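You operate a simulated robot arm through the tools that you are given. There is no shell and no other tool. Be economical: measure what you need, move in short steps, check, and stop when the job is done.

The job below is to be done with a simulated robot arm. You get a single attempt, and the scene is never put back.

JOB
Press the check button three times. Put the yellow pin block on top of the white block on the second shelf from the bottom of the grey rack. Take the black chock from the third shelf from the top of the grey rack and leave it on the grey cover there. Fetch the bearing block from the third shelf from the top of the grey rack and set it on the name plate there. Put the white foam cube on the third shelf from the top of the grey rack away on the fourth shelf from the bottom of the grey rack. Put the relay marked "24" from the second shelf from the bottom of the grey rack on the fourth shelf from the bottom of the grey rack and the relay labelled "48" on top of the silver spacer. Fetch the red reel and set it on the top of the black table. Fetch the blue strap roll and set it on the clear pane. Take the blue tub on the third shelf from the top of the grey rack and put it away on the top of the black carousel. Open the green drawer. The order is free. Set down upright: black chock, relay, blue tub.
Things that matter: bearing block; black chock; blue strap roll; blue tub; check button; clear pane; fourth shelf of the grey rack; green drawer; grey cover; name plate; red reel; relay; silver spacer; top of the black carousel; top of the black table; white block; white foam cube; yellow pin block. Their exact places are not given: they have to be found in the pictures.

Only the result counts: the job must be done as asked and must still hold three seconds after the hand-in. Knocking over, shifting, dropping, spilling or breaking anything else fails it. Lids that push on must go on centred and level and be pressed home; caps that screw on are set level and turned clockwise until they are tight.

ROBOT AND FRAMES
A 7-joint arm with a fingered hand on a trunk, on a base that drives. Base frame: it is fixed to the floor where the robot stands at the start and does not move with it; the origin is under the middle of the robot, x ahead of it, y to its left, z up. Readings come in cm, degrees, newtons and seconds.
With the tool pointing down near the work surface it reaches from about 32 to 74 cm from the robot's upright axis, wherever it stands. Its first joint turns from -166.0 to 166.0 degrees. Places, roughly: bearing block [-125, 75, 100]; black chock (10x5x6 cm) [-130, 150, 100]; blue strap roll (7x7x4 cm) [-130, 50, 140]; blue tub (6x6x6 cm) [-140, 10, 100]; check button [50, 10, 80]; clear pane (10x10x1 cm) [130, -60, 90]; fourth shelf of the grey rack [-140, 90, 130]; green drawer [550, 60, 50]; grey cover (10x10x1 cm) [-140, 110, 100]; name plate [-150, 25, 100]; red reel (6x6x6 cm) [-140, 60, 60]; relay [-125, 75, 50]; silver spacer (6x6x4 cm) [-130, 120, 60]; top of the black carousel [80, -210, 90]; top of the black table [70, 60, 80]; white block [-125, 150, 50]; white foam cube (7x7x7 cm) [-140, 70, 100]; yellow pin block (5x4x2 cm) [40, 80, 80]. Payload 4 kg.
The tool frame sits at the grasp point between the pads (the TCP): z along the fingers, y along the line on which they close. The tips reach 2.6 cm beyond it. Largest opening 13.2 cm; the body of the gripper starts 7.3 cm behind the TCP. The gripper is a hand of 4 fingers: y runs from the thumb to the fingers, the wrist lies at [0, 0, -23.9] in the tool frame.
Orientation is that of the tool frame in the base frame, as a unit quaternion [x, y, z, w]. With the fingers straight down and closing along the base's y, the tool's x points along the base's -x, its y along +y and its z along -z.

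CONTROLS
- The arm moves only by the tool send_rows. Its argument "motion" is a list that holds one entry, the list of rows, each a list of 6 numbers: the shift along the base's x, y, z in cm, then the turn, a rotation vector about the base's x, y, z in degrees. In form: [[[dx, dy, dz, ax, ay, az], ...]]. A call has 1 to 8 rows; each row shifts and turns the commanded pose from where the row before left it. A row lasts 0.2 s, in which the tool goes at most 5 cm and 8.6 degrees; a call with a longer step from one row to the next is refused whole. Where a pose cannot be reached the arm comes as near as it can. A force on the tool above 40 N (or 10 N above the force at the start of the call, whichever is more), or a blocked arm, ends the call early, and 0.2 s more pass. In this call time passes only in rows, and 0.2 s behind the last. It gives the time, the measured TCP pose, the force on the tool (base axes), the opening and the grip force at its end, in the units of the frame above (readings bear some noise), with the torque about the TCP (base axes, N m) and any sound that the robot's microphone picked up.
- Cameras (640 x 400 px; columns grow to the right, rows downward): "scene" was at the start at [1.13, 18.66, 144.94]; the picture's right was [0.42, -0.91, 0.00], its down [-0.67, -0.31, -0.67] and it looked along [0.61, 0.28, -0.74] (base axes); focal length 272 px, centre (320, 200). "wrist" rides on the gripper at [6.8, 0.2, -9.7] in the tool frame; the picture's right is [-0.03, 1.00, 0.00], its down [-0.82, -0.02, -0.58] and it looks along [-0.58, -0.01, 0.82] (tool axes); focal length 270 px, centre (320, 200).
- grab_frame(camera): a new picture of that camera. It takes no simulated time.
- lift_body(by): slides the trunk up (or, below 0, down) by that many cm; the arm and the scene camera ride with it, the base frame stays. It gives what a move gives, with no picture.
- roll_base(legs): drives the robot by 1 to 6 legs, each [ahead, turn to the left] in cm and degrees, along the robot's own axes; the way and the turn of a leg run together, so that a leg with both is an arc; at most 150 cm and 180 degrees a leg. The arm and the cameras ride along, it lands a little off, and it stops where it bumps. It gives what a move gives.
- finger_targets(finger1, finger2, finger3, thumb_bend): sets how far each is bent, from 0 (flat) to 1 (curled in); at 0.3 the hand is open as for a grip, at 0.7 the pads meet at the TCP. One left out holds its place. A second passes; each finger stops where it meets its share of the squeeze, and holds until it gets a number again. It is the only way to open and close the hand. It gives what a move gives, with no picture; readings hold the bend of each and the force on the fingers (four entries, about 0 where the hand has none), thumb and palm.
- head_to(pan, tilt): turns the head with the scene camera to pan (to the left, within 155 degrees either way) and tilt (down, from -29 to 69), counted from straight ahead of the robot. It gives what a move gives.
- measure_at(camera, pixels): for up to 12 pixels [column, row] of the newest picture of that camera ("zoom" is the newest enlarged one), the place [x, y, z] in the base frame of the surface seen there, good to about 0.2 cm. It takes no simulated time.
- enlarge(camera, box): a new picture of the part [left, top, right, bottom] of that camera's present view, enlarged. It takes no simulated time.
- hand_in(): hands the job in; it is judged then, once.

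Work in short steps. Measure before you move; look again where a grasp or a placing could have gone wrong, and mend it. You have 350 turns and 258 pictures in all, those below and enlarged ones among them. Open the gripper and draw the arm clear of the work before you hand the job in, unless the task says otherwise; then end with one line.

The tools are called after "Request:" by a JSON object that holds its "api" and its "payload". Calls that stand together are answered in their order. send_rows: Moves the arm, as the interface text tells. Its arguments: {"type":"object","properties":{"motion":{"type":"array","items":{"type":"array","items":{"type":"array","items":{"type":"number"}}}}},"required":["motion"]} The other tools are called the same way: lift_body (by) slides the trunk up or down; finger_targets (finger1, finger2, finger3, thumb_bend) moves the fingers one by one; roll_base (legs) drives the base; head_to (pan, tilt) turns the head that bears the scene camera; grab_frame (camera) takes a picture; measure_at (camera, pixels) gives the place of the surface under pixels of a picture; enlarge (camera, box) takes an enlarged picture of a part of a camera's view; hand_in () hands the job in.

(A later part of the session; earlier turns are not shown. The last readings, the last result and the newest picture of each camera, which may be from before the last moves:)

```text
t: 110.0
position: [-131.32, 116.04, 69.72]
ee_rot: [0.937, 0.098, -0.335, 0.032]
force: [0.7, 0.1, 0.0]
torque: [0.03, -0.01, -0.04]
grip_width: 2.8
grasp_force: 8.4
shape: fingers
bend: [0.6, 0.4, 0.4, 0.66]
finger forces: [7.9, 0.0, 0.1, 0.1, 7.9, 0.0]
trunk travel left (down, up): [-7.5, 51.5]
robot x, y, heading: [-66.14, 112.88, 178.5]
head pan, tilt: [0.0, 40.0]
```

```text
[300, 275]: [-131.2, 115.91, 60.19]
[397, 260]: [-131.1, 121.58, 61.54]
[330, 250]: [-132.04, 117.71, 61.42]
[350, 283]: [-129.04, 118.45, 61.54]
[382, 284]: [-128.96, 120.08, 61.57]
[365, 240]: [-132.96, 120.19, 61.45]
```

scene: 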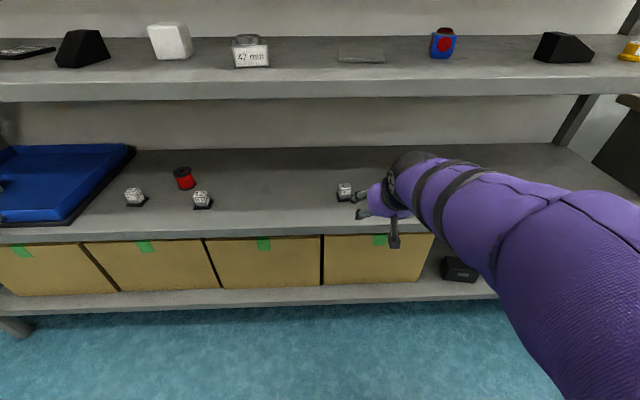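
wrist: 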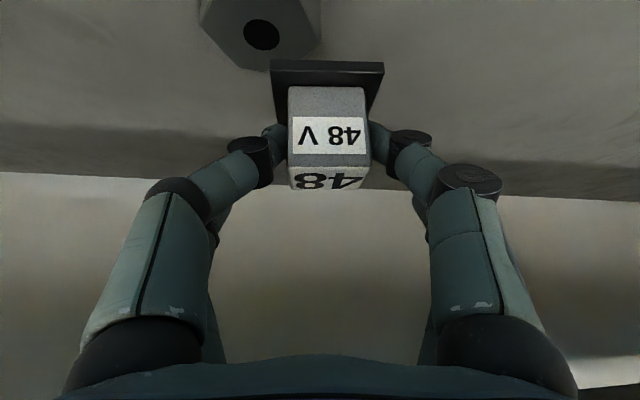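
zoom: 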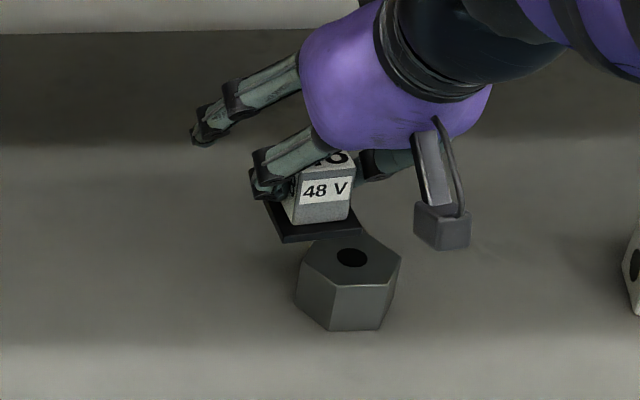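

Relay base is centred about (-131.3,115.7), spacer at (-131.2,118.8), top 61.5. I shift over and lower.

Request:
{"api": "send_rows", "payload": {"motion": [[[0.1, 1.6, 0, 0, 0, 0], [0, 1.55, 0, 0, 0, 0], [0, 0, -1.5, 0, 0, 0], [0, 0, -1, 0, 0, 0], [0, 0, 0, 0, 0, 0]]]}}

Request:
{"api": "grab_frame", "payload": {"camera": "wrist"}}

Request:
{"api": "enlarge", "payload": {"camera": "scene", "box": [340, 150, 420, 215]}}

```text
t: 111.2
position: [-131.63, 119.08, 67.36]
ee_rot: [0.937, 0.099, -0.335, 0.034]
force: [0.1, 0.7, -2.0]
torque: [-0.01, -0.02, -0.02]
grip_width: 2.8
grasp_force: 7.7
shape: fingers
bend: [0.6, 0.4, 0.4, 0.66]
finger forces: [8.0, 0.1, 0.0, 0.1, 8.1, 0.0]
trunk travel left (down, up): [-7.5, 51.5]
robot x, y, heading: [-65.81, 112.83, 178.2]
head pan, tilt: [0.0, 40.0]
```

```text
197 pictures are left
```

wrist: 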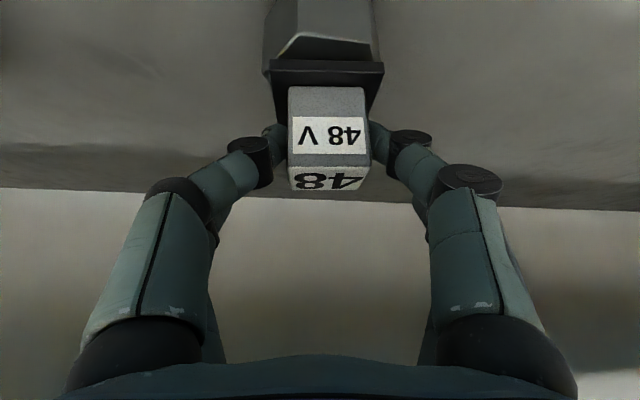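

```text
6.15 times, centred on (380, 182) of scene
```

zoom: 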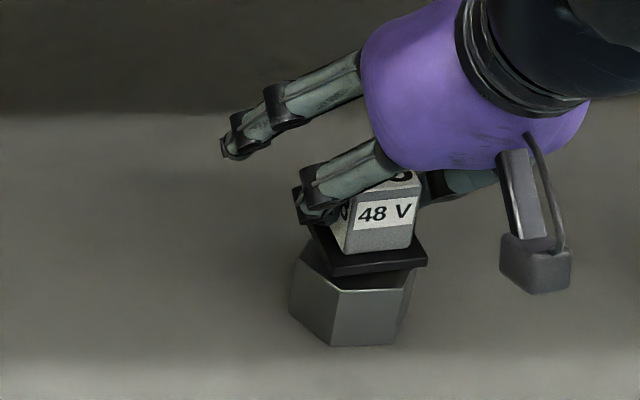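

Request:
{"api": "measure_at", "payload": {"camera": "zoom", "pixels": [[335, 270], [425, 260], [380, 265], [335, 285], [400, 288], [308, 275], [412, 285], [345, 293]]}}

Request:
{"api": "measure_at", "payload": {"camera": "wrist", "pixels": [[276, 75], [378, 75], [327, 72], [300, 40], [360, 45], [270, 40], [376, 40]]}}

```text
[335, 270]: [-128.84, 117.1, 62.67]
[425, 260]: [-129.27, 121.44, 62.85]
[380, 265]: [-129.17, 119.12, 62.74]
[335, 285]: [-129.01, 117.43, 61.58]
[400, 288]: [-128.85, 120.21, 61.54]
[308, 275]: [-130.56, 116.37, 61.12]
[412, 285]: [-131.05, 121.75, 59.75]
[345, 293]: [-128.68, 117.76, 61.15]
```

```text
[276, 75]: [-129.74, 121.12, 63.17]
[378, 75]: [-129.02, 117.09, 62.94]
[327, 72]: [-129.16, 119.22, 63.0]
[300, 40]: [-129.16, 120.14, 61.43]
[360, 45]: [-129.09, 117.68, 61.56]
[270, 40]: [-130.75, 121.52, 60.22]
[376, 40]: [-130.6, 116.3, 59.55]
```

Centred on the spacer. I lower the last 0.8 cm in steps until contact.

Request:
{"api": "send_rows", "payload": {"motion": [[[0, 0, -0.4, 0, 0, 0], [0, 0, -0.2, 0, 0, 0], [0, 0, 0, 0, 0, 0]]]}}

Request:
{"api": "send_rows", "payload": {"motion": [[[0, 0, -0.2, 0, 0, 0], [0, 0, 0, 0, 0, 0]]]}}

```text
t: 112.0
position: [-131.69, 119.05, 66.75]
ee_rot: [0.937, 0.099, -0.334, 0.032]
force: [0.1, -0.1, -0.6]
torque: [-0.03, 0.01, -0.02]
grip_width: 2.81
grasp_force: 7.8
shape: fingers
bend: [0.6, 0.4, 0.4, 0.66]
finger forces: [8.0, 0.0, 0.0, 0.1, 7.9, 0.0]
trunk travel left (down, up): [-7.5, 51.5]
robot x, y, heading: [-65.67, 112.81, 178.5]
head pan, tilt: [0.0, 40.0]
```

```text
t: 112.6
position: [-131.68, 119.15, 66.57]
ee_rot: [0.937, 0.097, -0.335, 0.032]
force: [0.5, -0.7, -0.5]
torque: [0.0, -0.02, -0.02]
grip_width: 2.78
grasp_force: 8.4
shape: fingers
bend: [0.6, 0.4, 0.4, 0.66]
finger forces: [8.0, 0.0, 0.0, 0.0, 8.0, 0.0]
trunk travel left (down, up): [-7.5, 51.5]
robot x, y, heading: [-66.36, 112.83, 178.5]
head pan, tilt: [0.0, 40.0]
```

Request:
{"api": "send_rows", "payload": {"motion": [[[0, 0, -0.15, 0, 0, 0], [0, 0, 0, 0, 0, 0]]]}}

Request:
{"api": "enlarge", "payload": {"camera": "scene", "box": [340, 150, 420, 215]}}

```text
t: 113.2
position: [-131.69, 119.07, 66.59]
ee_rot: [0.937, 0.098, -0.335, 0.032]
force: [0.4, 1.0, -1.0]
torque: [-0.04, 0.01, -0.01]
grip_width: 2.78
grasp_force: 8.1
shape: fingers
bend: [0.6, 0.4, 0.4, 0.66]
finger forces: [8.0, 0.0, 0.1, 0.0, 8.0, 0.0]
trunk travel left (down, up): [-7.5, 51.5]
robot x, y, heading: [-65.92, 112.58, 178.2]
head pan, tilt: [0.0, 40.0]
```

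```text
6.15 times, centred on (380, 182) of scene
```

zoom: 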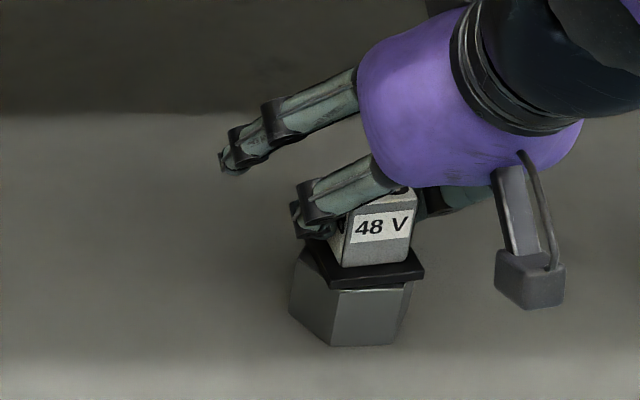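

Request:
{"api": "send_rows", "payload": {"motion": [[[0, 0, -0.15, 0, 0, 0], [0, 0, 0, 0, 0, 0]]]}}

```text
t: 113.8
position: [-131.7, 119.1, 66.45]
ee_rot: [0.936, 0.098, -0.335, 0.032]
force: [0.1, -0.2, 2.4]
torque: [-0.02, -0.04, 0.01]
grip_width: 2.82
grasp_force: 8.2
shape: fingers
bend: [0.6, 0.4, 0.4, 0.66]
finger forces: [8.3, 0.1, 0.0, 0.0, 8.0, 0.0]
trunk travel left (down, up): [-7.5, 51.5]
robot x, y, heading: [-65.85, 113.05, 178.3]
head pan, tilt: [0.0, 40.0]
```

Contact (force rose to +2.4 N). I open and check.

Request:
{"api": "finger_targets", "payload": {"finger1": 0.52, "thumb_bend": 0.58}}

Request:
{"api": "send_rows", "payload": {"motion": [[[0, 0, 2, 0, 0, 0], [0, 0, 3, 0, 0, 0], [2, 0, 1, 0, 0, 0], [4, 0, 0, 0, 0, -5], [4, 0, 0, 0, 0, -5], [4, 0, 0, 0, 0, -2], [4, 0, 0, 0, 0, 0]]]}}

Request:
{"api": "grab_frame", "payload": {"camera": "scene"}}

Request:
{"api": "enlarge", "payload": {"camera": "wrist", "box": [120, 50, 520, 250]}}

```text
t: 114.8
position: [-131.64, 119.14, 66.28]
ee_rot: [0.936, 0.099, -0.335, 0.032]
force: [0.2, 0.0, -0.2]
torque: [-0.01, 0.0, 0.03]
grip_width: 4.98
grasp_force: 0.1
shape: fingers
bend: [0.52, 0.4, 0.4, 0.57]
finger forces: [0.0, 0.0, 0.0, 0.0, 0.0, 0.1]
trunk travel left (down, up): [-7.5, 51.5]
robot x, y, heading: [-66.15, 112.85, 178.2]
head pan, tilt: [0.0, 40.0]
```

```text
t: 116.4
position: [-113.72, 119.29, 72.13]
ee_rot: [0.942, 0.0, -0.336, -0.003]
force: [-0.3, -0.3, -0.3]
torque: [-0.01, -0.02, -0.02]
grip_width: 5.04
grasp_force: 0.0
shape: fingers
bend: [0.52, 0.4, 0.4, 0.57]
finger forces: [0.0, 0.0, 0.0, 0.0, 0.0, 0.0]
trunk travel left (down, up): [-7.5, 51.5]
robot x, y, heading: [-65.98, 112.86, 178.4]
head pan, tilt: [0.0, 40.0]
```

```text
194 pictures are left
```

scene: 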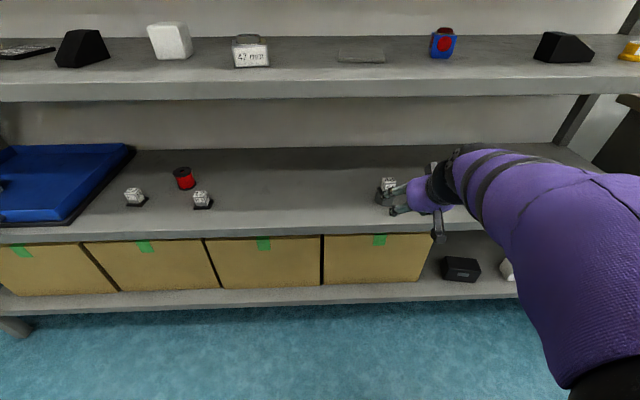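

```text
1.60 times, centred on (320, 150) of wrist
```

zoom: 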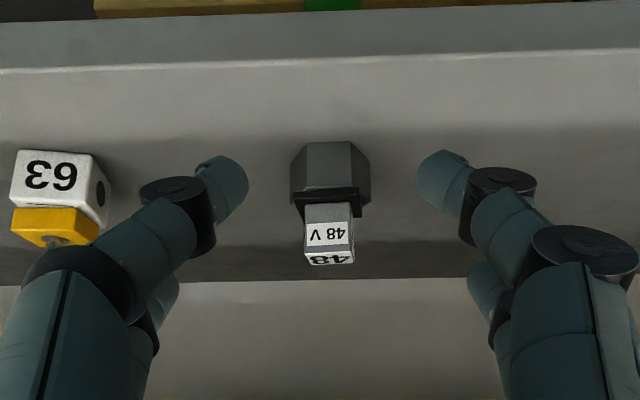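

Relay 48 sits on the spacer. Next the third shelf from the top; I zoom on the two black pieces and the cover.

Request:
{"api": "enlarge", "payload": {"camera": "scene", "box": [330, 15, 640, 90]}}

Request:
{"api": "measure_at", "payload": {"camera": "zoom", "pixels": [[430, 55], [435, 85], [450, 35], [490, 35], [540, 75], [535, 90], [432, 92], [20, 75], [110, 75], [25, 97], [110, 97], [65, 85]]}}

Request:
{"api": "enlarge", "payload": {"camera": "scene", "box": [0, 15, 280, 90]}}

```text
2.06 times, centred on (485, 52) of scene
```

zoom: 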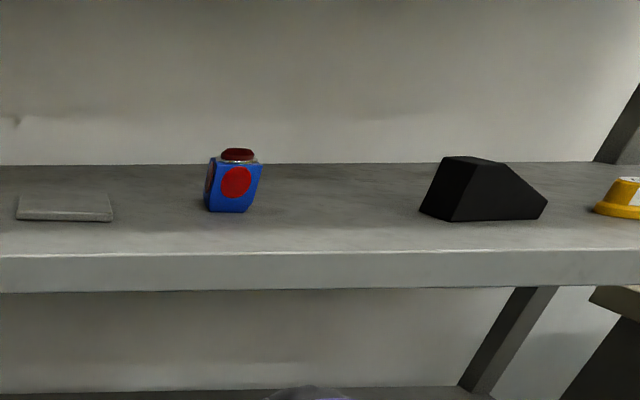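

```text
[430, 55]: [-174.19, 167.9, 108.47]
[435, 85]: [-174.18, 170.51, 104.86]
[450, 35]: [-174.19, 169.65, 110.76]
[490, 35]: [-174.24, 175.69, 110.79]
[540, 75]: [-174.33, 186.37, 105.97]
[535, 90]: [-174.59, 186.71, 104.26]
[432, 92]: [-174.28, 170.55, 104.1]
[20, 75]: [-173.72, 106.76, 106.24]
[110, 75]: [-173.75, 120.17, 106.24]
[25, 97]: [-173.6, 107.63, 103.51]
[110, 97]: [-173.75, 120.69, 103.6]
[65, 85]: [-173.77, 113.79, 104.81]
```

```text
2.29 times, centred on (140, 52) of scene
```

zoom: 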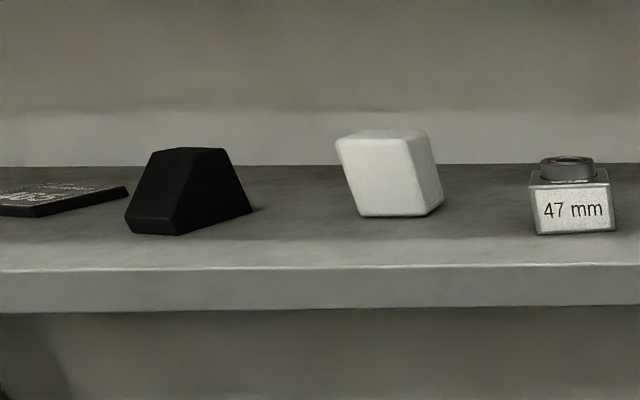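

The chock near y=150 matches the stated place. I raise the trunk by 38 cm and shift the base toward it.

Request:
{"api": "lift_body", "payload": {"by": 38}}

Request:
{"api": "roll_base", "payload": {"legs": [[0, -88.3], [30, 0], [0, 90]]}}

Request:
{"api": "grab_frame", "payload": {"camera": "scene"}}

Request:
{"api": "grab_frame", "payload": {"camera": "wrist"}}

```text
t: 120.0
position: [-113.73, 119.31, 110.19]
ee_rot: [0.942, -0.001, -0.336, -0.004]
force: [-0.5, -0.8, -0.6]
torque: [0.0, -0.01, 0.02]
grip_width: 5.02
grasp_force: 0.1
shape: fingers
bend: [0.52, 0.4, 0.4, 0.57]
finger forces: [0.0, 0.0, 0.0, 0.0, 0.0, 0.1]
trunk travel left (down, up): [-45.5, 13.5]
robot x, y, heading: [-66.39, 112.95, 178.1]
head pan, tilt: [0.0, 40.0]
```

```text
t: 130.6
position: [-112.97, 149.57, 110.25]
ee_rot: [0.942, 0.005, -0.336, -0.002]
force: [0.0, 0.0, 0.6]
torque: [0.0, -0.01, 0.01]
grip_width: 5.01
grasp_force: 0.1
shape: fingers
bend: [0.52, 0.4, 0.4, 0.57]
finger forces: [0.1, 0.0, 0.0, 0.0, 0.0, 0.1]
trunk travel left (down, up): [-45.5, 13.5]
robot x, y, heading: [-65.15, 143.26, 179.0]
head pan, tilt: [0.0, 40.0]
```

```text
190 pictures are left
```

scene: 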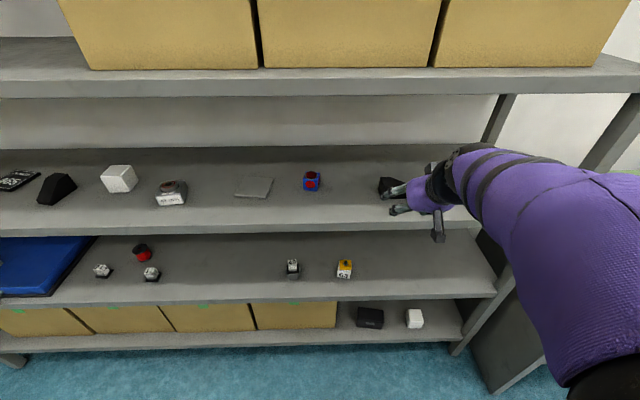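

```text
189 pictures are left
```

wrist: 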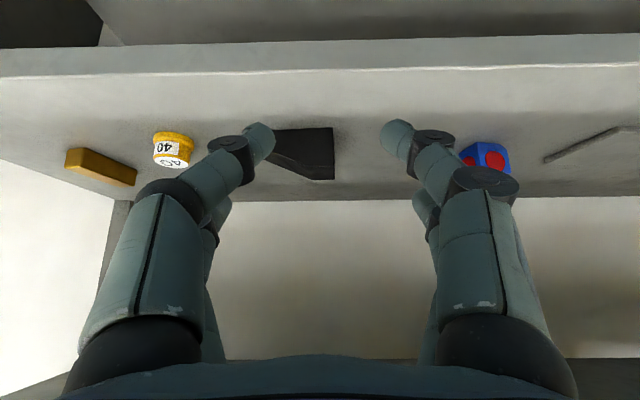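

The hand hides the chock in the scene view. I swing the hand aside (+y... it stays outside the rack) for a clear look.

Request:
{"api": "send_rows", "payload": {"motion": [[[2, -4, 0, 0, 0, 0], [0, -4, 0, 0, 0, 0], [0, -4, 0, 0, 0, 0], [0, -4, 0, 0, 0, 0], [0, -4, 0, 0, 0, 0]]]}}

Request:
{"api": "enlarge", "payload": {"camera": "wrist", "box": [50, 80, 330, 230]}}

Request:
{"api": "enlarge", "payload": {"camera": "scene", "box": [220, 150, 440, 230]}}

```text
t: 131.8
position: [-111.14, 129.42, 110.26]
ee_rot: [0.942, 0.005, -0.336, -0.003]
force: [-0.7, 0.7, -0.7]
torque: [0.04, -0.01, 0.03]
grip_width: 5.04
grasp_force: 0.1
shape: fingers
bend: [0.52, 0.4, 0.4, 0.57]
finger forces: [0.0, 0.1, 0.0, 0.1, 0.0, 0.1]
trunk travel left (down, up): [-45.5, 13.5]
robot x, y, heading: [-65.39, 143.55, 179.0]
head pan, tilt: [0.0, 40.0]
```

```text
2.29 times, centred on (190, 155) of wrist
```

zoom: 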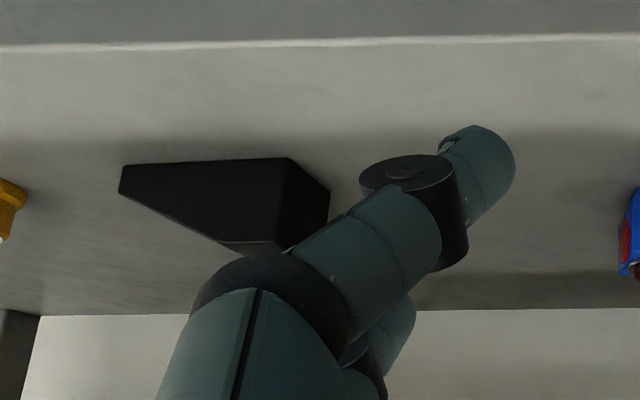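

```text
2.91 times, centred on (330, 190) of scene
```

zoom: 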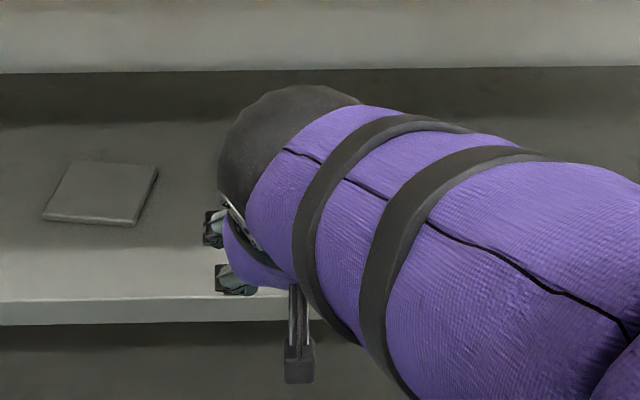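

The forearm hides it instead; I swing to the other side.

Request:
{"api": "send_rows", "payload": {"motion": [[[1, 5, 0, 0, 0, 0], [1, 4.8, 0, 0, 0, 0], [1, 4.8, 0, 0, 0, 0], [1, 4.8, 0, 0, 0, 0], [0, 5, 0, 0, 0, 0], [0, 5, 0, 0, 0, 0], [0, 5, 0, 0, 0, 0], [0, 5, 0, 0, 0, 0]]]}}

Request:
{"api": "enlarge", "payload": {"camera": "scene", "box": [340, 150, 460, 230]}}

Request:
{"api": "enlarge", "payload": {"camera": "wrist", "box": [320, 60, 640, 240]}}

```text
refused: row 1 steps farther than a row can; nothing moved
```

```text
5.00 times, centred on (400, 190) of scene
```

zoom: 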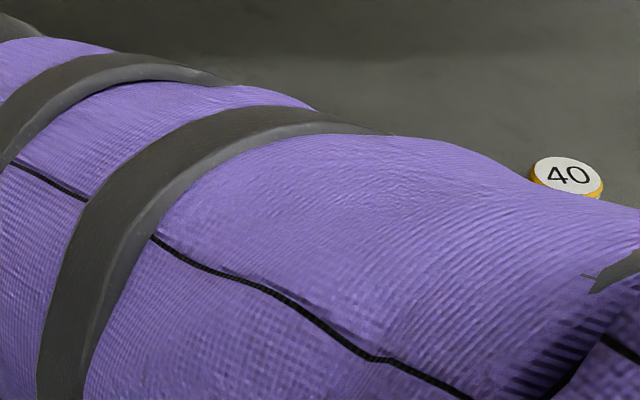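

```text
2.00 times, centred on (480, 150) of wrist
```

zoom: 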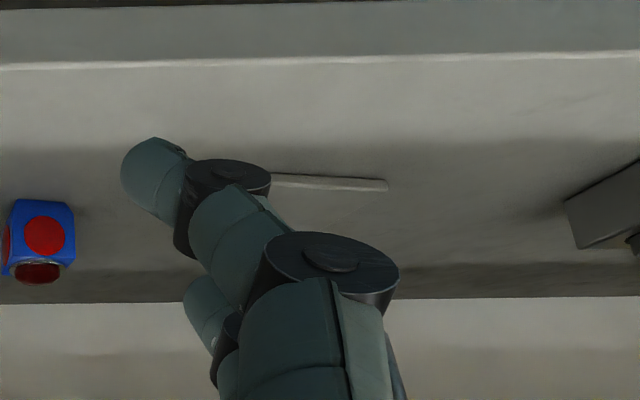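

The first row was over the limit; I send it with slightly smaller steps.

Request:
{"api": "send_rows", "payload": {"motion": [[[1, 4.7, 0, 0, 0, 0], [1, 4.7, 0, 0, 0, 0], [1, 4.7, 0, 0, 0, 0], [1, 4.7, 0, 0, 0, 0], [0, 4.9, 0, 0, 0, 0], [0, 4.9, 0, 0, 0, 0], [0, 4.9, 0, 0, 0, 0], [0, 4.9, 0, 0, 0, 0]]]}}

Request:
{"api": "grab_frame", "payload": {"camera": "scene"}}

Request:
{"api": "enlarge", "payload": {"camera": "scene", "box": [340, 150, 460, 230]}}

Request:
{"api": "enlarge", "payload": {"camera": "wrist", "box": [320, 60, 640, 240]}}

```text
t: 133.6
position: [-107.26, 168.26, 109.92]
ee_rot: [0.942, 0.006, -0.335, -0.002]
force: [1.4, -0.4, -0.3]
torque: [-0.01, 0.01, 0.01]
grip_width: 5.04
grasp_force: 0.0
shape: fingers
bend: [0.52, 0.4, 0.4, 0.57]
finger forces: [0.1, 0.1, 0.0, 0.0, 0.0, 0.1]
trunk travel left (down, up): [-45.5, 13.5]
robot x, y, heading: [-65.34, 143.53, 179.1]
head pan, tilt: [0.0, 40.0]
```

```text
184 pictures are left
```

scene: 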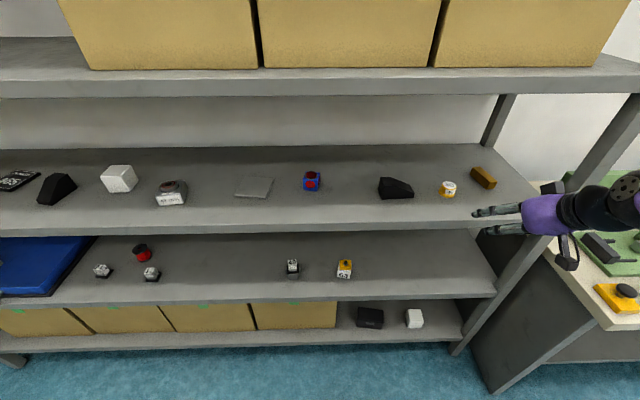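

```text
5.00 times, centred on (400, 190) of scene
```

zoom: 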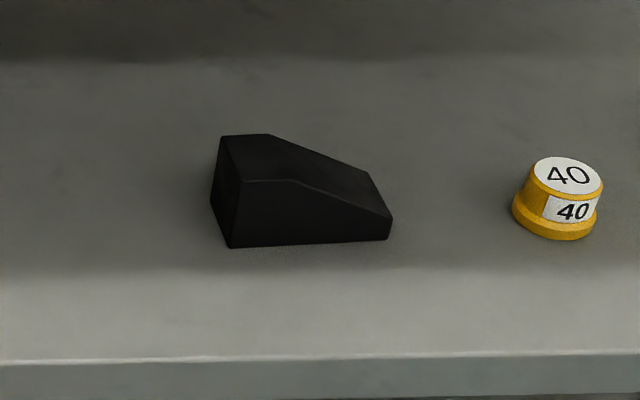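

```text
2.00 times, centred on (480, 150) of wrist
```

zoom: 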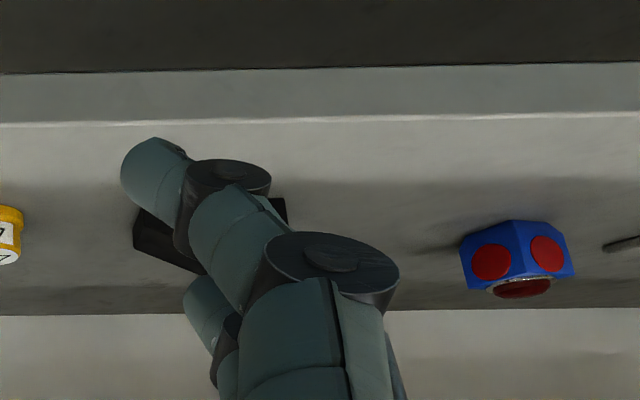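

Request:
{"api": "measure_at", "payload": {"camera": "scene", "pixels": [[235, 192], [269, 194], [242, 177], [273, 179], [255, 186], [397, 183], [385, 178], [386, 196], [415, 194]]}}

Request:
{"api": "enlarge", "payload": {"camera": "scene", "box": [360, 165, 430, 210]}}

Request:
{"api": "measure_at", "payload": {"camera": "zoom", "pixels": [[185, 100], [265, 98], [215, 175], [310, 175], [430, 160], [200, 270], [450, 265], [460, 240], [180, 200], [330, 240], [500, 200], [150, 200]]}}

```text
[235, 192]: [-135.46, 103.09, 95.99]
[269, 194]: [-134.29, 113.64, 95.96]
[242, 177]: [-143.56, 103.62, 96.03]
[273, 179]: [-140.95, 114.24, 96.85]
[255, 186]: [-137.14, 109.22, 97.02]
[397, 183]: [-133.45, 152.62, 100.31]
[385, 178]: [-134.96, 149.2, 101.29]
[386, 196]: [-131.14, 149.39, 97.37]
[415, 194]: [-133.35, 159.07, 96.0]
```

```text
8.89 times, centred on (395, 188) of scene
```

zoom: 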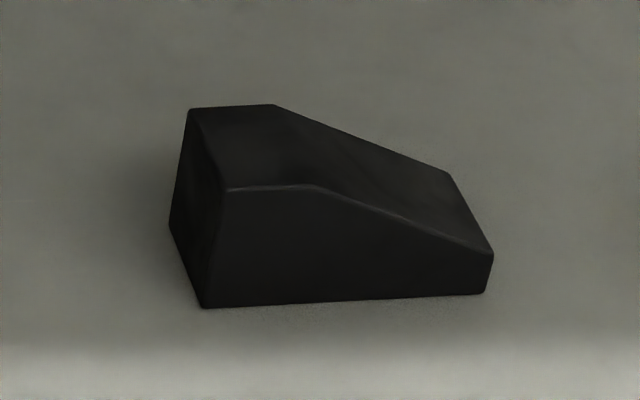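

```text
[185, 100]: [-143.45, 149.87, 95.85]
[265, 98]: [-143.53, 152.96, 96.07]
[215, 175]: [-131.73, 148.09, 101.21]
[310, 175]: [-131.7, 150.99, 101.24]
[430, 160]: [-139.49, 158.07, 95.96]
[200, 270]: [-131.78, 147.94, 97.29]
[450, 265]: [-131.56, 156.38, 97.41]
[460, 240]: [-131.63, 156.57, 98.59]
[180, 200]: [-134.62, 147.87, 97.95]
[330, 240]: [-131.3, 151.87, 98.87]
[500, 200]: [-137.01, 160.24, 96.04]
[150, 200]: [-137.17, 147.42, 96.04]
```

Chock: near face x=-131.4, y 147.7–157.4, tall end at low y, shelf at z≈96.0. I open the hand and line up in front of it at low height so the fingers straddle its length.

Request:
{"api": "finger_targets", "payload": {"finger1": 0.3, "finger2": 0.3, "finger3": 0.3, "thumb_bend": 0.3}}

Request:
{"api": "send_rows", "payload": {"motion": [[[-1, -4, 0, 0, 0, 0], [-1, -4, -2, 0, 0, 0], [-1, -4, -2, 0, 0, 0], [-1, -3.7, -2.5, 0, 0, 0], [0, 0, -2.8, 0, 0, 0]]]}}

Request:
{"api": "grab_frame", "payload": {"camera": "wrist"}}

```text
t: 134.6
position: [-107.14, 168.12, 109.89]
ee_rot: [0.942, 0.005, -0.336, -0.002]
force: [-0.1, 0.7, 0.2]
torque: [0.02, -0.03, -0.01]
grip_width: 13.24
grasp_force: 0.0
shape: fingers
bend: [0.3, 0.3, 0.3, 0.3]
finger forces: [0.0, 0.0, 0.1, 0.0, 0.1, 0.0]
trunk travel left (down, up): [-45.5, 13.5]
robot x, y, heading: [-64.7, 143.34, 179.0]
head pan, tilt: [0.0, 40.0]
```

```text
t: 135.8
position: [-110.8, 152.26, 100.58]
ee_rot: [0.942, 0.005, -0.337, -0.001]
force: [-0.1, 0.5, -0.3]
torque: [0.04, -0.02, -0.01]
grip_width: 13.28
grasp_force: 0.0
shape: fingers
bend: [0.3, 0.3, 0.3, 0.3]
finger forces: [0.1, 0.0, 0.0, 0.1, 0.0, 0.0]
trunk travel left (down, up): [-45.5, 13.5]
robot x, y, heading: [-65.17, 143.48, 179.1]
head pan, tilt: [0.0, 40.0]
```

```text
180 pictures are left
```

wrist: 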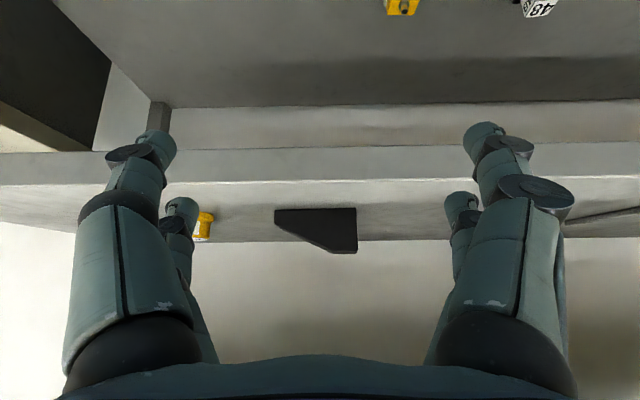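

Centred. I advance straight in, with a slight y correction.

Request:
{"api": "send_rows", "payload": {"motion": [[[-4, 0.1, 0, 0, 0, 0], [-4, 0.1, 0, 0, 0, 0], [-4, 0.1, 0, 0, 0, 0], [-3, 0, 0, 0, 0, 0]]]}}

Request:
{"api": "grab_frame", "payload": {"camera": "wrist"}}

Request:
{"api": "measure_at", "payload": {"camera": "wrist", "pixels": [[250, 180], [380, 180], [320, 165], [168, 140], [470, 130], [320, 100]]}}

```text
t: 136.8
position: [-125.87, 152.49, 100.91]
ee_rot: [0.942, 0.004, -0.336, -0.001]
force: [-0.1, 0.0, 0.4]
torque: [-0.02, 0.0, -0.01]
grip_width: 13.26
grasp_force: 0.1
shape: fingers
bend: [0.3, 0.3, 0.3, 0.3]
finger forces: [0.1, 0.0, 0.0, 0.0, 0.0, 0.1]
trunk travel left (down, up): [-45.5, 13.5]
robot x, y, heading: [-65.35, 143.73, 178.8]
head pan, tilt: [0.0, 40.0]
```

```text
179 pictures are left
```

wrist: 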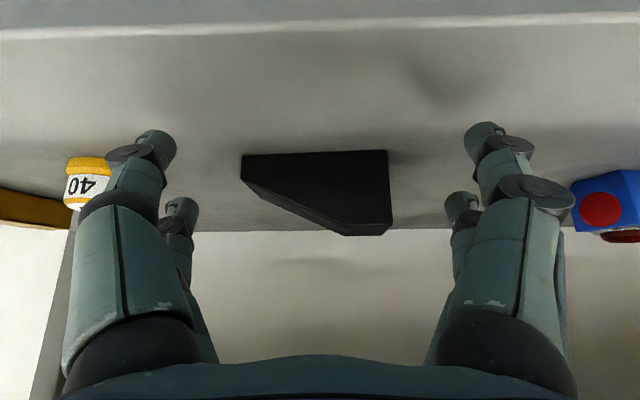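

```text
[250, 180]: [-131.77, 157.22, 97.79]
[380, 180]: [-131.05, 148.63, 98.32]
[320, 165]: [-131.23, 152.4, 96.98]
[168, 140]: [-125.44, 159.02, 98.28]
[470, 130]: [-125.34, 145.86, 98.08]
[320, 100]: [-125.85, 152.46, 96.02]
```

I go on 8 cm and lower 0.8 cm to the grasp place.

Request:
{"api": "send_rows", "payload": {"motion": [[[-3, 0.05, -0.3, 0, 0, 0], [-3, 0, -0.3, 0, 0, 0], [-2, 0, -0.2, 0, 0, 0]]]}}

Request:
{"api": "finger_targets", "payload": {"finger1": 0.4, "thumb_bend": 0.4}}

Request:
{"api": "grab_frame", "payload": {"camera": "wrist"}}

```text
t: 137.6
position: [-133.95, 152.6, 100.08]
ee_rot: [0.942, 0.004, -0.336, -0.001]
force: [0.2, 0.2, -0.1]
torque: [0.03, 0.01, 0.03]
grip_width: 13.27
grasp_force: 0.1
shape: fingers
bend: [0.3, 0.3, 0.3, 0.3]
finger forces: [0.1, 0.0, 0.0, 0.1, 0.0, 0.0]
trunk travel left (down, up): [-45.5, 13.5]
robot x, y, heading: [-65.49, 143.45, 179.1]
head pan, tilt: [0.0, 40.0]
```

```text
t: 138.6
position: [-133.81, 152.64, 100.11]
ee_rot: [0.942, 0.006, -0.336, -0.001]
force: [-1.2, -0.1, 0.6]
torque: [0.04, 0.0, -0.05]
grip_width: 10.2
grasp_force: 0.8
shape: fingers
bend: [0.4, 0.3, 0.3, 0.39]
finger forces: [0.1, 0.0, 0.0, 0.0, 1.1, 0.0]
trunk travel left (down, up): [-45.5, 13.5]
robot x, y, heading: [-65.05, 143.72, 178.9]
head pan, tilt: [0.0, 40.0]
```

```text
178 pictures are left
```

wrist: 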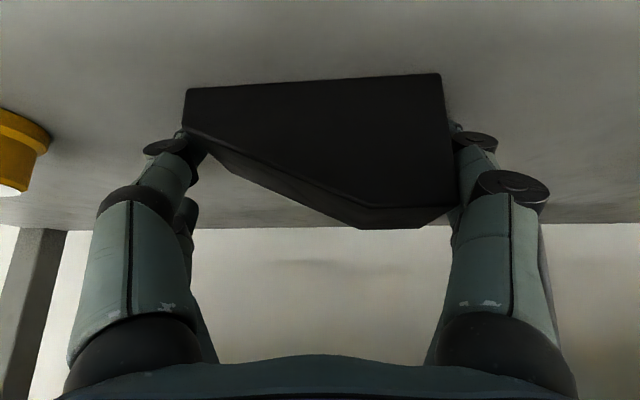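

Thumb touches the sloped end, finger 1 nearly at the tall end. I squeeze further.

Request:
{"api": "finger_targets", "payload": {"finger1": 0.55, "thumb_bend": 0.5}}

Request:
{"api": "grab_frame", "payload": {"camera": "wrist"}}

```text
t: 139.6
position: [-133.88, 152.83, 100.28]
ee_rot: [0.942, 0.006, -0.336, -0.001]
force: [-0.8, 2.6, 1.0]
torque: [0.11, -0.03, 0.0]
grip_width: 9.65
grasp_force: 9.9
shape: fingers
bend: [0.41, 0.3, 0.3, 0.45]
finger forces: [8.2, 0.1, 0.0, 0.0, 11.0, 0.0]
trunk travel left (down, up): [-45.5, 13.5]
robot x, y, heading: [-65.17, 143.88, 179.1]
head pan, tilt: [0.0, 40.0]
```

```text
177 pictures are left
```

wrist: 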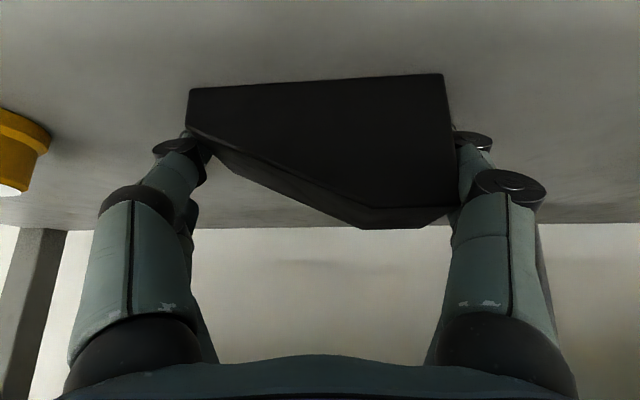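

Gripped at 9.65 cm. I lift 2 cm gently and look.

Request:
{"api": "send_rows", "payload": {"motion": [[[0, 0, 0.5, 0, 0, 0], [0, 0, 0.5, 0, 0, 0], [0, 0, 1, 0, 0, 0]]]}}

Request:
{"api": "grab_frame", "payload": {"camera": "wrist"}}

Request:
{"api": "enlarge", "payload": {"camera": "scene", "box": [340, 130, 480, 220]}}

```text
t: 140.4
position: [-134.03, 152.62, 102.13]
ee_rot: [0.942, 0.006, -0.336, -0.002]
force: [0.9, 0.1, -2.4]
torque: [0.0, 0.05, -0.03]
grip_width: 9.64
grasp_force: 9.9
shape: fingers
bend: [0.41, 0.3, 0.3, 0.45]
finger forces: [9.9, 0.1, 0.1, 0.1, 9.8, 0.0]
trunk travel left (down, up): [-45.5, 13.5]
robot x, y, heading: [-65.11, 143.65, 179.1]
head pan, tilt: [0.0, 40.0]
```

```text
176 pictures are left
```

wrist: 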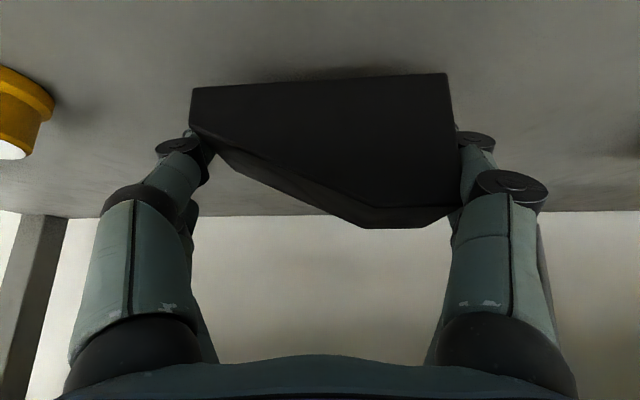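

```text
4.44 times, centred on (410, 175) of scene
```

zoom: 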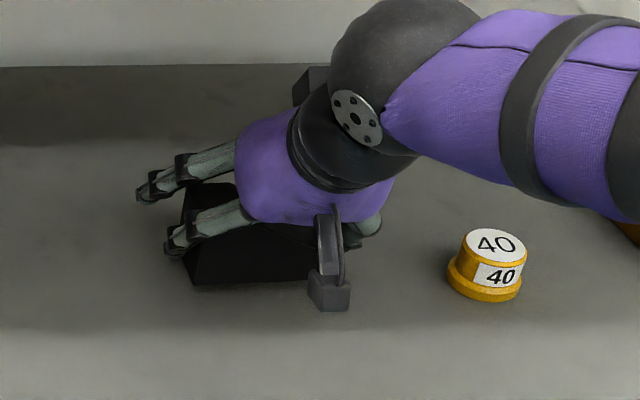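

Lifted level. I withdraw from the shelf and drive along to face the grey cover at y≈108.7.

Request:
{"api": "send_rows", "payload": {"motion": [[[0, 0, 1.5, 0, 0, 0], [3, 0, 0, 0, 0, 0], [4, -1, 0, 0, 0, 0], [4, -2, 0, 0, 0, 0], [4, -2, 0, 0, 0, 0], [4, -2, 0, 0, 0, 0], [3, -2, 0, 0, 0, 0]]]}}

Request:
{"api": "roll_base", "payload": {"legs": [[0, 90], [35, 0], [0, -89]]}}

Request:
{"api": "grab_frame", "payload": {"camera": "scene"}}

Request:
{"api": "grab_frame", "payload": {"camera": "wrist"}}

```text
t: 142.0
position: [-112.04, 143.92, 103.82]
ee_rot: [0.942, 0.005, -0.336, 0.0]
force: [0.4, -0.5, -2.1]
torque: [0.03, 0.02, 0.01]
grip_width: 9.65
grasp_force: 10.0
shape: fingers
bend: [0.41, 0.3, 0.3, 0.45]
finger forces: [9.9, 0.0, 0.1, 0.0, 9.8, 0.1]
trunk travel left (down, up): [-45.5, 13.5]
robot x, y, heading: [-65.48, 143.43, 179.1]
head pan, tilt: [0.0, 40.0]
```

```text
t: 152.7
position: [-113.19, 110.72, 103.73]
ee_rot: [0.942, -0.009, -0.337, -0.007]
force: [-1.1, 0.4, -2.4]
torque: [0.0, 0.0, -0.01]
grip_width: 9.65
grasp_force: 10.2
shape: fingers
bend: [0.41, 0.3, 0.3, 0.45]
finger forces: [9.8, 0.0, 0.0, 0.0, 9.8, 0.0]
trunk travel left (down, up): [-45.5, 13.5]
robot x, y, heading: [-66.61, 108.94, 177.4]
head pan, tilt: [0.0, 40.0]
```

```text
174 pictures are left
```

scene: 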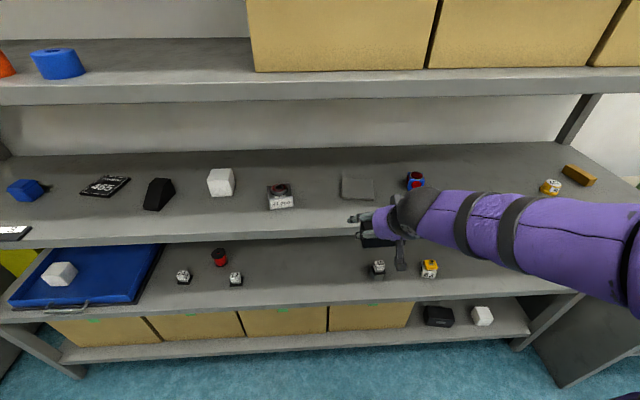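

```text
173 pictures are left
```

wrist: 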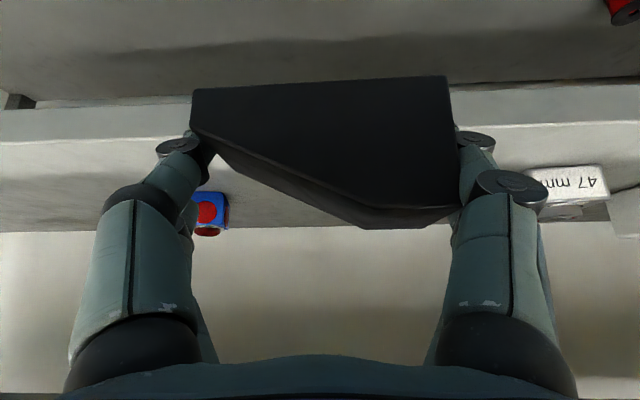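

I measure the cover at (358,187) and the held chock.

Request:
{"api": "enlarge", "payload": {"camera": "scene", "box": [320, 160, 440, 250]}}

Request:
{"api": "measure_at", "payload": {"camera": "zoom", "pixels": [[125, 92], [285, 98], [292, 192], [120, 190], [205, 140], [120, 205], [290, 208], [60, 150]]}}

Request:
{"api": "measure_at", "payload": {"camera": "wrist", "pixels": [[198, 95], [445, 85], [455, 195], [380, 200], [320, 120], [200, 125], [375, 222], [425, 222]]}}

```text
4.44 times, centred on (380, 205) of scene
```

zoom: 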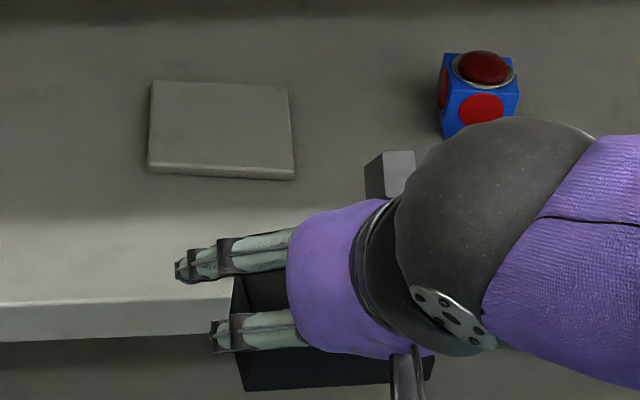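

```text
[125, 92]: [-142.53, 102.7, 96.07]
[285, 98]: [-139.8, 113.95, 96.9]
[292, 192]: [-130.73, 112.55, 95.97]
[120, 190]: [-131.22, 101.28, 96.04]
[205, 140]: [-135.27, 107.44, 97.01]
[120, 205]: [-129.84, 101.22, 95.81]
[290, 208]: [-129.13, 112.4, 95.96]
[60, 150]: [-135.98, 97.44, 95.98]
```

```text
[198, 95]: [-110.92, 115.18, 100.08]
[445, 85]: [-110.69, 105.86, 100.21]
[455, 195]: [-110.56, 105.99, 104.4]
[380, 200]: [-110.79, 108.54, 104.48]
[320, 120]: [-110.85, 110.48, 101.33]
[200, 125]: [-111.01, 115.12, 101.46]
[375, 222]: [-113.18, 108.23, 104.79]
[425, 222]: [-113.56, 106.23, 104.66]
```

Request:
{"api": "measure_at", "payload": {"camera": "zoom", "pixels": [[156, 84], [283, 89], [289, 164], [152, 158], [220, 125], [150, 170], [292, 176]]}}

```text
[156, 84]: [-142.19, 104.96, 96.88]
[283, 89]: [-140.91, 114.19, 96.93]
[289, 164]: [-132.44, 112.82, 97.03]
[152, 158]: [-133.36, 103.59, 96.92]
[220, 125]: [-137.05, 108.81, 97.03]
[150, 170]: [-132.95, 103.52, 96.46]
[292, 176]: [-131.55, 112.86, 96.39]
```

Cover centre is (-137.2,108.9), top 97.0, yawed about -6°. I carry the chock in above it, turning -7° to match.

Request:
{"api": "send_rows", "payload": {"motion": [[[-3.5, -0.5, 0, 0, 0, -3.5], [-3.5, -0.5, 0, 0, 0, -3.5], [-3.5, -0.5, 0, 0, 0, 0], [-3.5, -0.2, 0, 0, 0, 0], [-3.5, 0, 0, 0, 0, 0], [-3.5, 0, 0, 0, 0, 0], [-2.9, 0, 0, 0, 0, 0]]]}}

Request:
{"api": "enlarge", "payload": {"camera": "scene", "box": [310, 130, 430, 220]}}

Request:
{"api": "grab_frame", "payload": {"camera": "wrist"}}

```text
t: 154.3
position: [-137.21, 109.0, 103.68]
ee_rot: [0.94, -0.067, -0.335, -0.027]
force: [-0.5, -0.2, -2.3]
torque: [0.02, 0.0, -0.02]
grip_width: 9.64
grasp_force: 9.8
shape: fingers
bend: [0.41, 0.3, 0.3, 0.45]
finger forces: [9.7, 0.1, 0.1, 0.0, 9.9, 0.0]
trunk travel left (down, up): [-45.5, 13.5]
robot x, y, heading: [-66.7, 108.46, 177.5]
head pan, tilt: [0.0, 40.0]
```

```text
4.44 times, centred on (370, 175) of scene
```

zoom: 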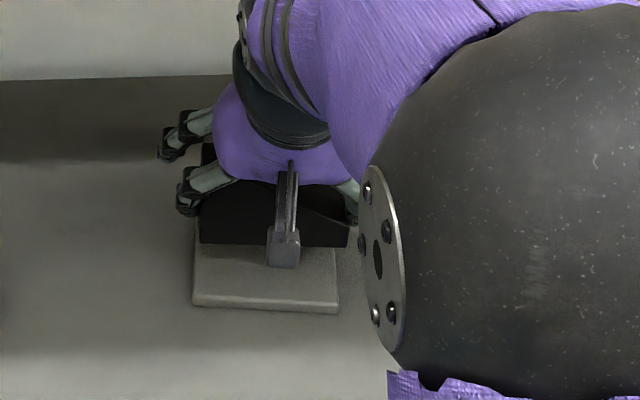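

```text
170 pictures are left
```

wrist: 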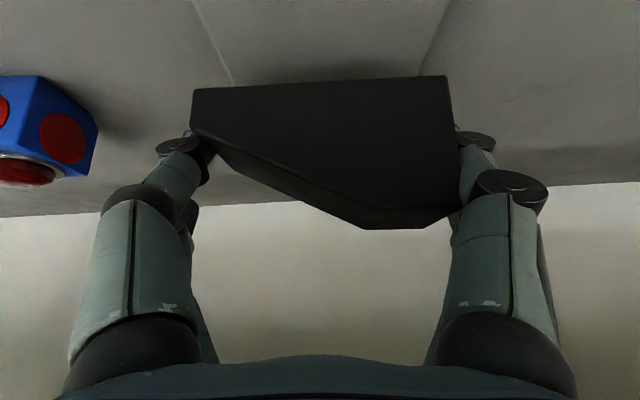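

Request:
{"api": "measure_at", "payload": {"camera": "zoom", "pixels": [[205, 240], [345, 242], [205, 215], [255, 235], [200, 290], [335, 295], [200, 265], [330, 270]]}}

Request:
{"api": "measure_at", "payload": {"camera": "wrist", "pixels": [[198, 95], [445, 82], [320, 100], [200, 125]]}}

```text
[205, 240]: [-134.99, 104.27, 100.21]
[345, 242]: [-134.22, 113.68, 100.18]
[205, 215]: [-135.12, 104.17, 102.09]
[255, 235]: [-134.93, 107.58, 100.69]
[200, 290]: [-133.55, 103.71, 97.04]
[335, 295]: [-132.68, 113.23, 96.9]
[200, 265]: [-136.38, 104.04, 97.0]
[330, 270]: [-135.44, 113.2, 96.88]
```

```text
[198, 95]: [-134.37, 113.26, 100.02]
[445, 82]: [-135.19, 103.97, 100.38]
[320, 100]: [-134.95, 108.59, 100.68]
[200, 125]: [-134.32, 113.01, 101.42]
```

Centred over the cover. I lower 2.2 cm then in small steps.

Request:
{"api": "send_rows", "payload": {"motion": [[[0, 0, -1, 0, 0, 0], [0, 0, -0.8, 0, 0, 0], [0, 0, -0.3, 0, 0, 0], [0, 0, 0, 0, 0, 0]]]}}

Request:
{"api": "send_rows", "payload": {"motion": [[[0, 0, -0.2, 0, 0, 0], [0, 0, 0, 0, 0, 0]]]}}

Request:
{"api": "send_rows", "payload": {"motion": [[[0, 0, -0.2, 0, 0, 0], [0, 0, 0, 0, 0, 0]]]}}

```text
t: 155.3
position: [-137.03, 108.99, 101.76]
ee_rot: [0.939, -0.067, -0.335, -0.026]
force: [-0.5, -0.5, -2.2]
torque: [0.01, -0.02, 0.0]
grip_width: 9.64
grasp_force: 9.9
shape: fingers
bend: [0.41, 0.3, 0.3, 0.45]
finger forces: [9.9, 0.1, 0.1, 0.0, 9.9, 0.1]
trunk travel left (down, up): [-45.5, 13.5]
robot x, y, heading: [-66.67, 108.57, 177.3]
head pan, tilt: [0.0, 40.0]
```

```text
t: 155.9
position: [-137.11, 109.04, 101.57]
ee_rot: [0.94, -0.067, -0.334, -0.027]
force: [-0.2, 0.1, -2.7]
torque: [0.04, 0.01, -0.01]
grip_width: 9.66
grasp_force: 10.0
shape: fingers
bend: [0.41, 0.3, 0.3, 0.45]
finger forces: [9.8, 0.0, 0.0, 0.0, 10.0, 0.1]
trunk travel left (down, up): [-45.5, 13.5]
robot x, y, heading: [-66.53, 108.62, 177.1]
head pan, tilt: [0.0, 40.0]
```

```text
t: 156.5
position: [-137.2, 108.96, 101.21]
ee_rot: [0.939, -0.067, -0.335, -0.026]
force: [0.2, -0.1, -1.4]
torque: [0.07, 0.03, -0.01]
grip_width: 9.63
grasp_force: 10.4
shape: fingers
bend: [0.41, 0.3, 0.3, 0.45]
finger forces: [9.8, 0.0, 0.1, 0.0, 9.9, 0.0]
trunk travel left (down, up): [-45.5, 13.5]
robot x, y, heading: [-66.64, 109.0, 177.3]
head pan, tilt: [0.0, 40.0]
```

Request:
{"api": "send_rows", "payload": {"motion": [[[0, 0, -0.15, 0, 0, 0], [0, 0, 0, 0, 0, 0]]]}}

```text
t: 157.1
position: [-137.26, 109.08, 101.11]
ee_rot: [0.939, -0.067, -0.335, -0.027]
force: [-0.1, -0.2, -1.0]
torque: [0.07, 0.05, -0.03]
grip_width: 9.63
grasp_force: 10.0
shape: fingers
bend: [0.41, 0.3, 0.3, 0.45]
finger forces: [10.0, 0.1, 0.1, 0.0, 9.9, 0.0]
trunk travel left (down, up): [-45.5, 13.5]
robot x, y, heading: [-66.38, 108.49, 177.1]
head pan, tilt: [0.0, 40.0]
```

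Request:
{"api": "send_rows", "payload": {"motion": [[[0, 0, -0.15, 0, 0, 0], [0, 0, 0, 0, 0, 0]]]}}

Request:
{"api": "enlarge", "payload": {"camera": "scene", "box": [310, 130, 430, 220]}}

```text
t: 157.7
position: [-137.22, 108.98, 101.08]
ee_rot: [0.939, -0.066, -0.337, -0.027]
force: [0.4, 0.0, 5.8]
torque: [0.12, -0.02, -0.09]
grip_width: 9.64
grasp_force: 10.2
shape: fingers
bend: [0.41, 0.3, 0.3, 0.45]
finger forces: [10.1, 0.0, 0.0, 0.1, 9.9, 0.0]
trunk travel left (down, up): [-45.5, 13.5]
robot x, y, heading: [-66.5, 108.84, 177.1]
head pan, tilt: [0.0, 40.0]
```

```text
4.44 times, centred on (370, 175) of scene
```

zoom: 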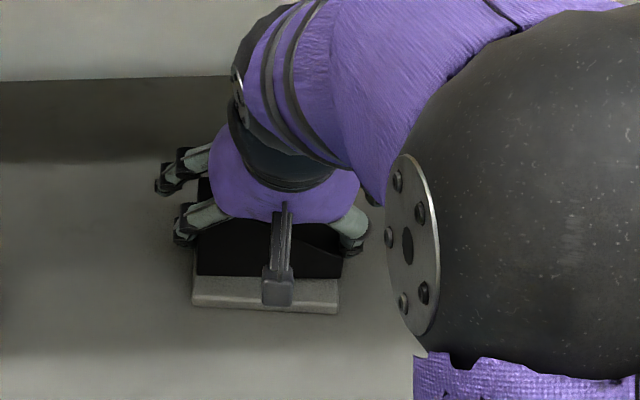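

Seated (contact force +6 N). I open and retreat.

Request:
{"api": "finger_targets", "payload": {"finger1": 0.3, "thumb_bend": 0.3}}

Request:
{"api": "send_rows", "payload": {"motion": [[[0, 0, 0.3, 0, 0, 0], [2, 0.1, 0.3, 0, 0, 0], [4, 0.4, 0.3, 0, 0, 0], [4, 0.4, 0, 0, 0, 0], [4, 0, 0, 0, 0, 3.5], [4, 0, 0, 0, 0, 3.5], [4, 0, 2, 0, 0, 0], [2, 0, 2, 0, 0, 0]]]}}

Request:
{"api": "grab_frame", "payload": {"camera": "scene"}}

Request:
{"api": "grab_frame", "payload": {"camera": "wrist"}}

```text
t: 158.7
position: [-137.19, 108.98, 101.02]
ee_rot: [0.939, -0.067, -0.336, -0.027]
force: [0.3, 0.1, -0.4]
torque: [0.02, 0.01, -0.01]
grip_width: 13.28
grasp_force: 0.0
shape: fingers
bend: [0.3, 0.3, 0.3, 0.3]
finger forces: [0.0, 0.0, 0.1, 0.0, 0.0, 0.1]
trunk travel left (down, up): [-45.5, 13.5]
robot x, y, heading: [-66.65, 108.69, 177.4]
head pan, tilt: [0.0, 40.0]
```

```text
t: 160.5
position: [-112.96, 109.89, 105.97]
ee_rot: [0.941, -0.009, -0.337, -0.006]
force: [-0.6, -0.3, 0.2]
torque: [0.01, 0.0, -0.01]
grip_width: 13.26
grasp_force: 0.2
shape: fingers
bend: [0.3, 0.3, 0.3, 0.3]
finger forces: [0.1, 0.0, 0.1, 0.1, 0.0, 0.0]
trunk travel left (down, up): [-45.5, 13.5]
robot x, y, heading: [-66.45, 108.91, 177.0]
head pan, tilt: [0.0, 40.0]
```

```text
168 pictures are left
```

scene: 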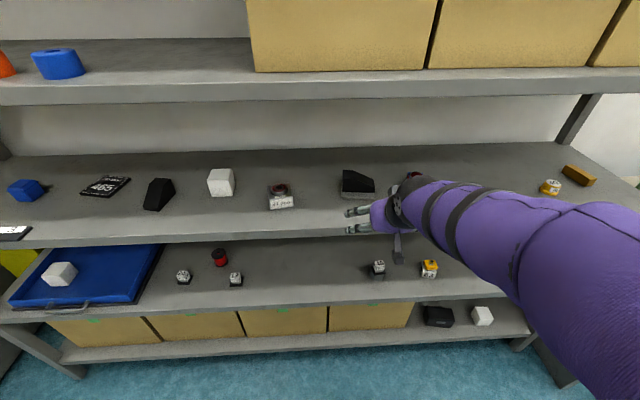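

```text
167 pictures are left
```

wrist: 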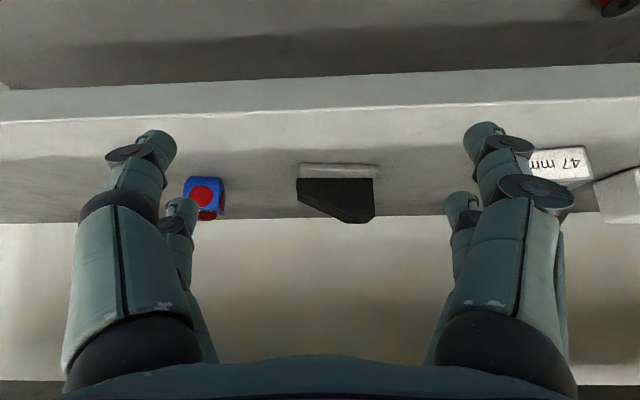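

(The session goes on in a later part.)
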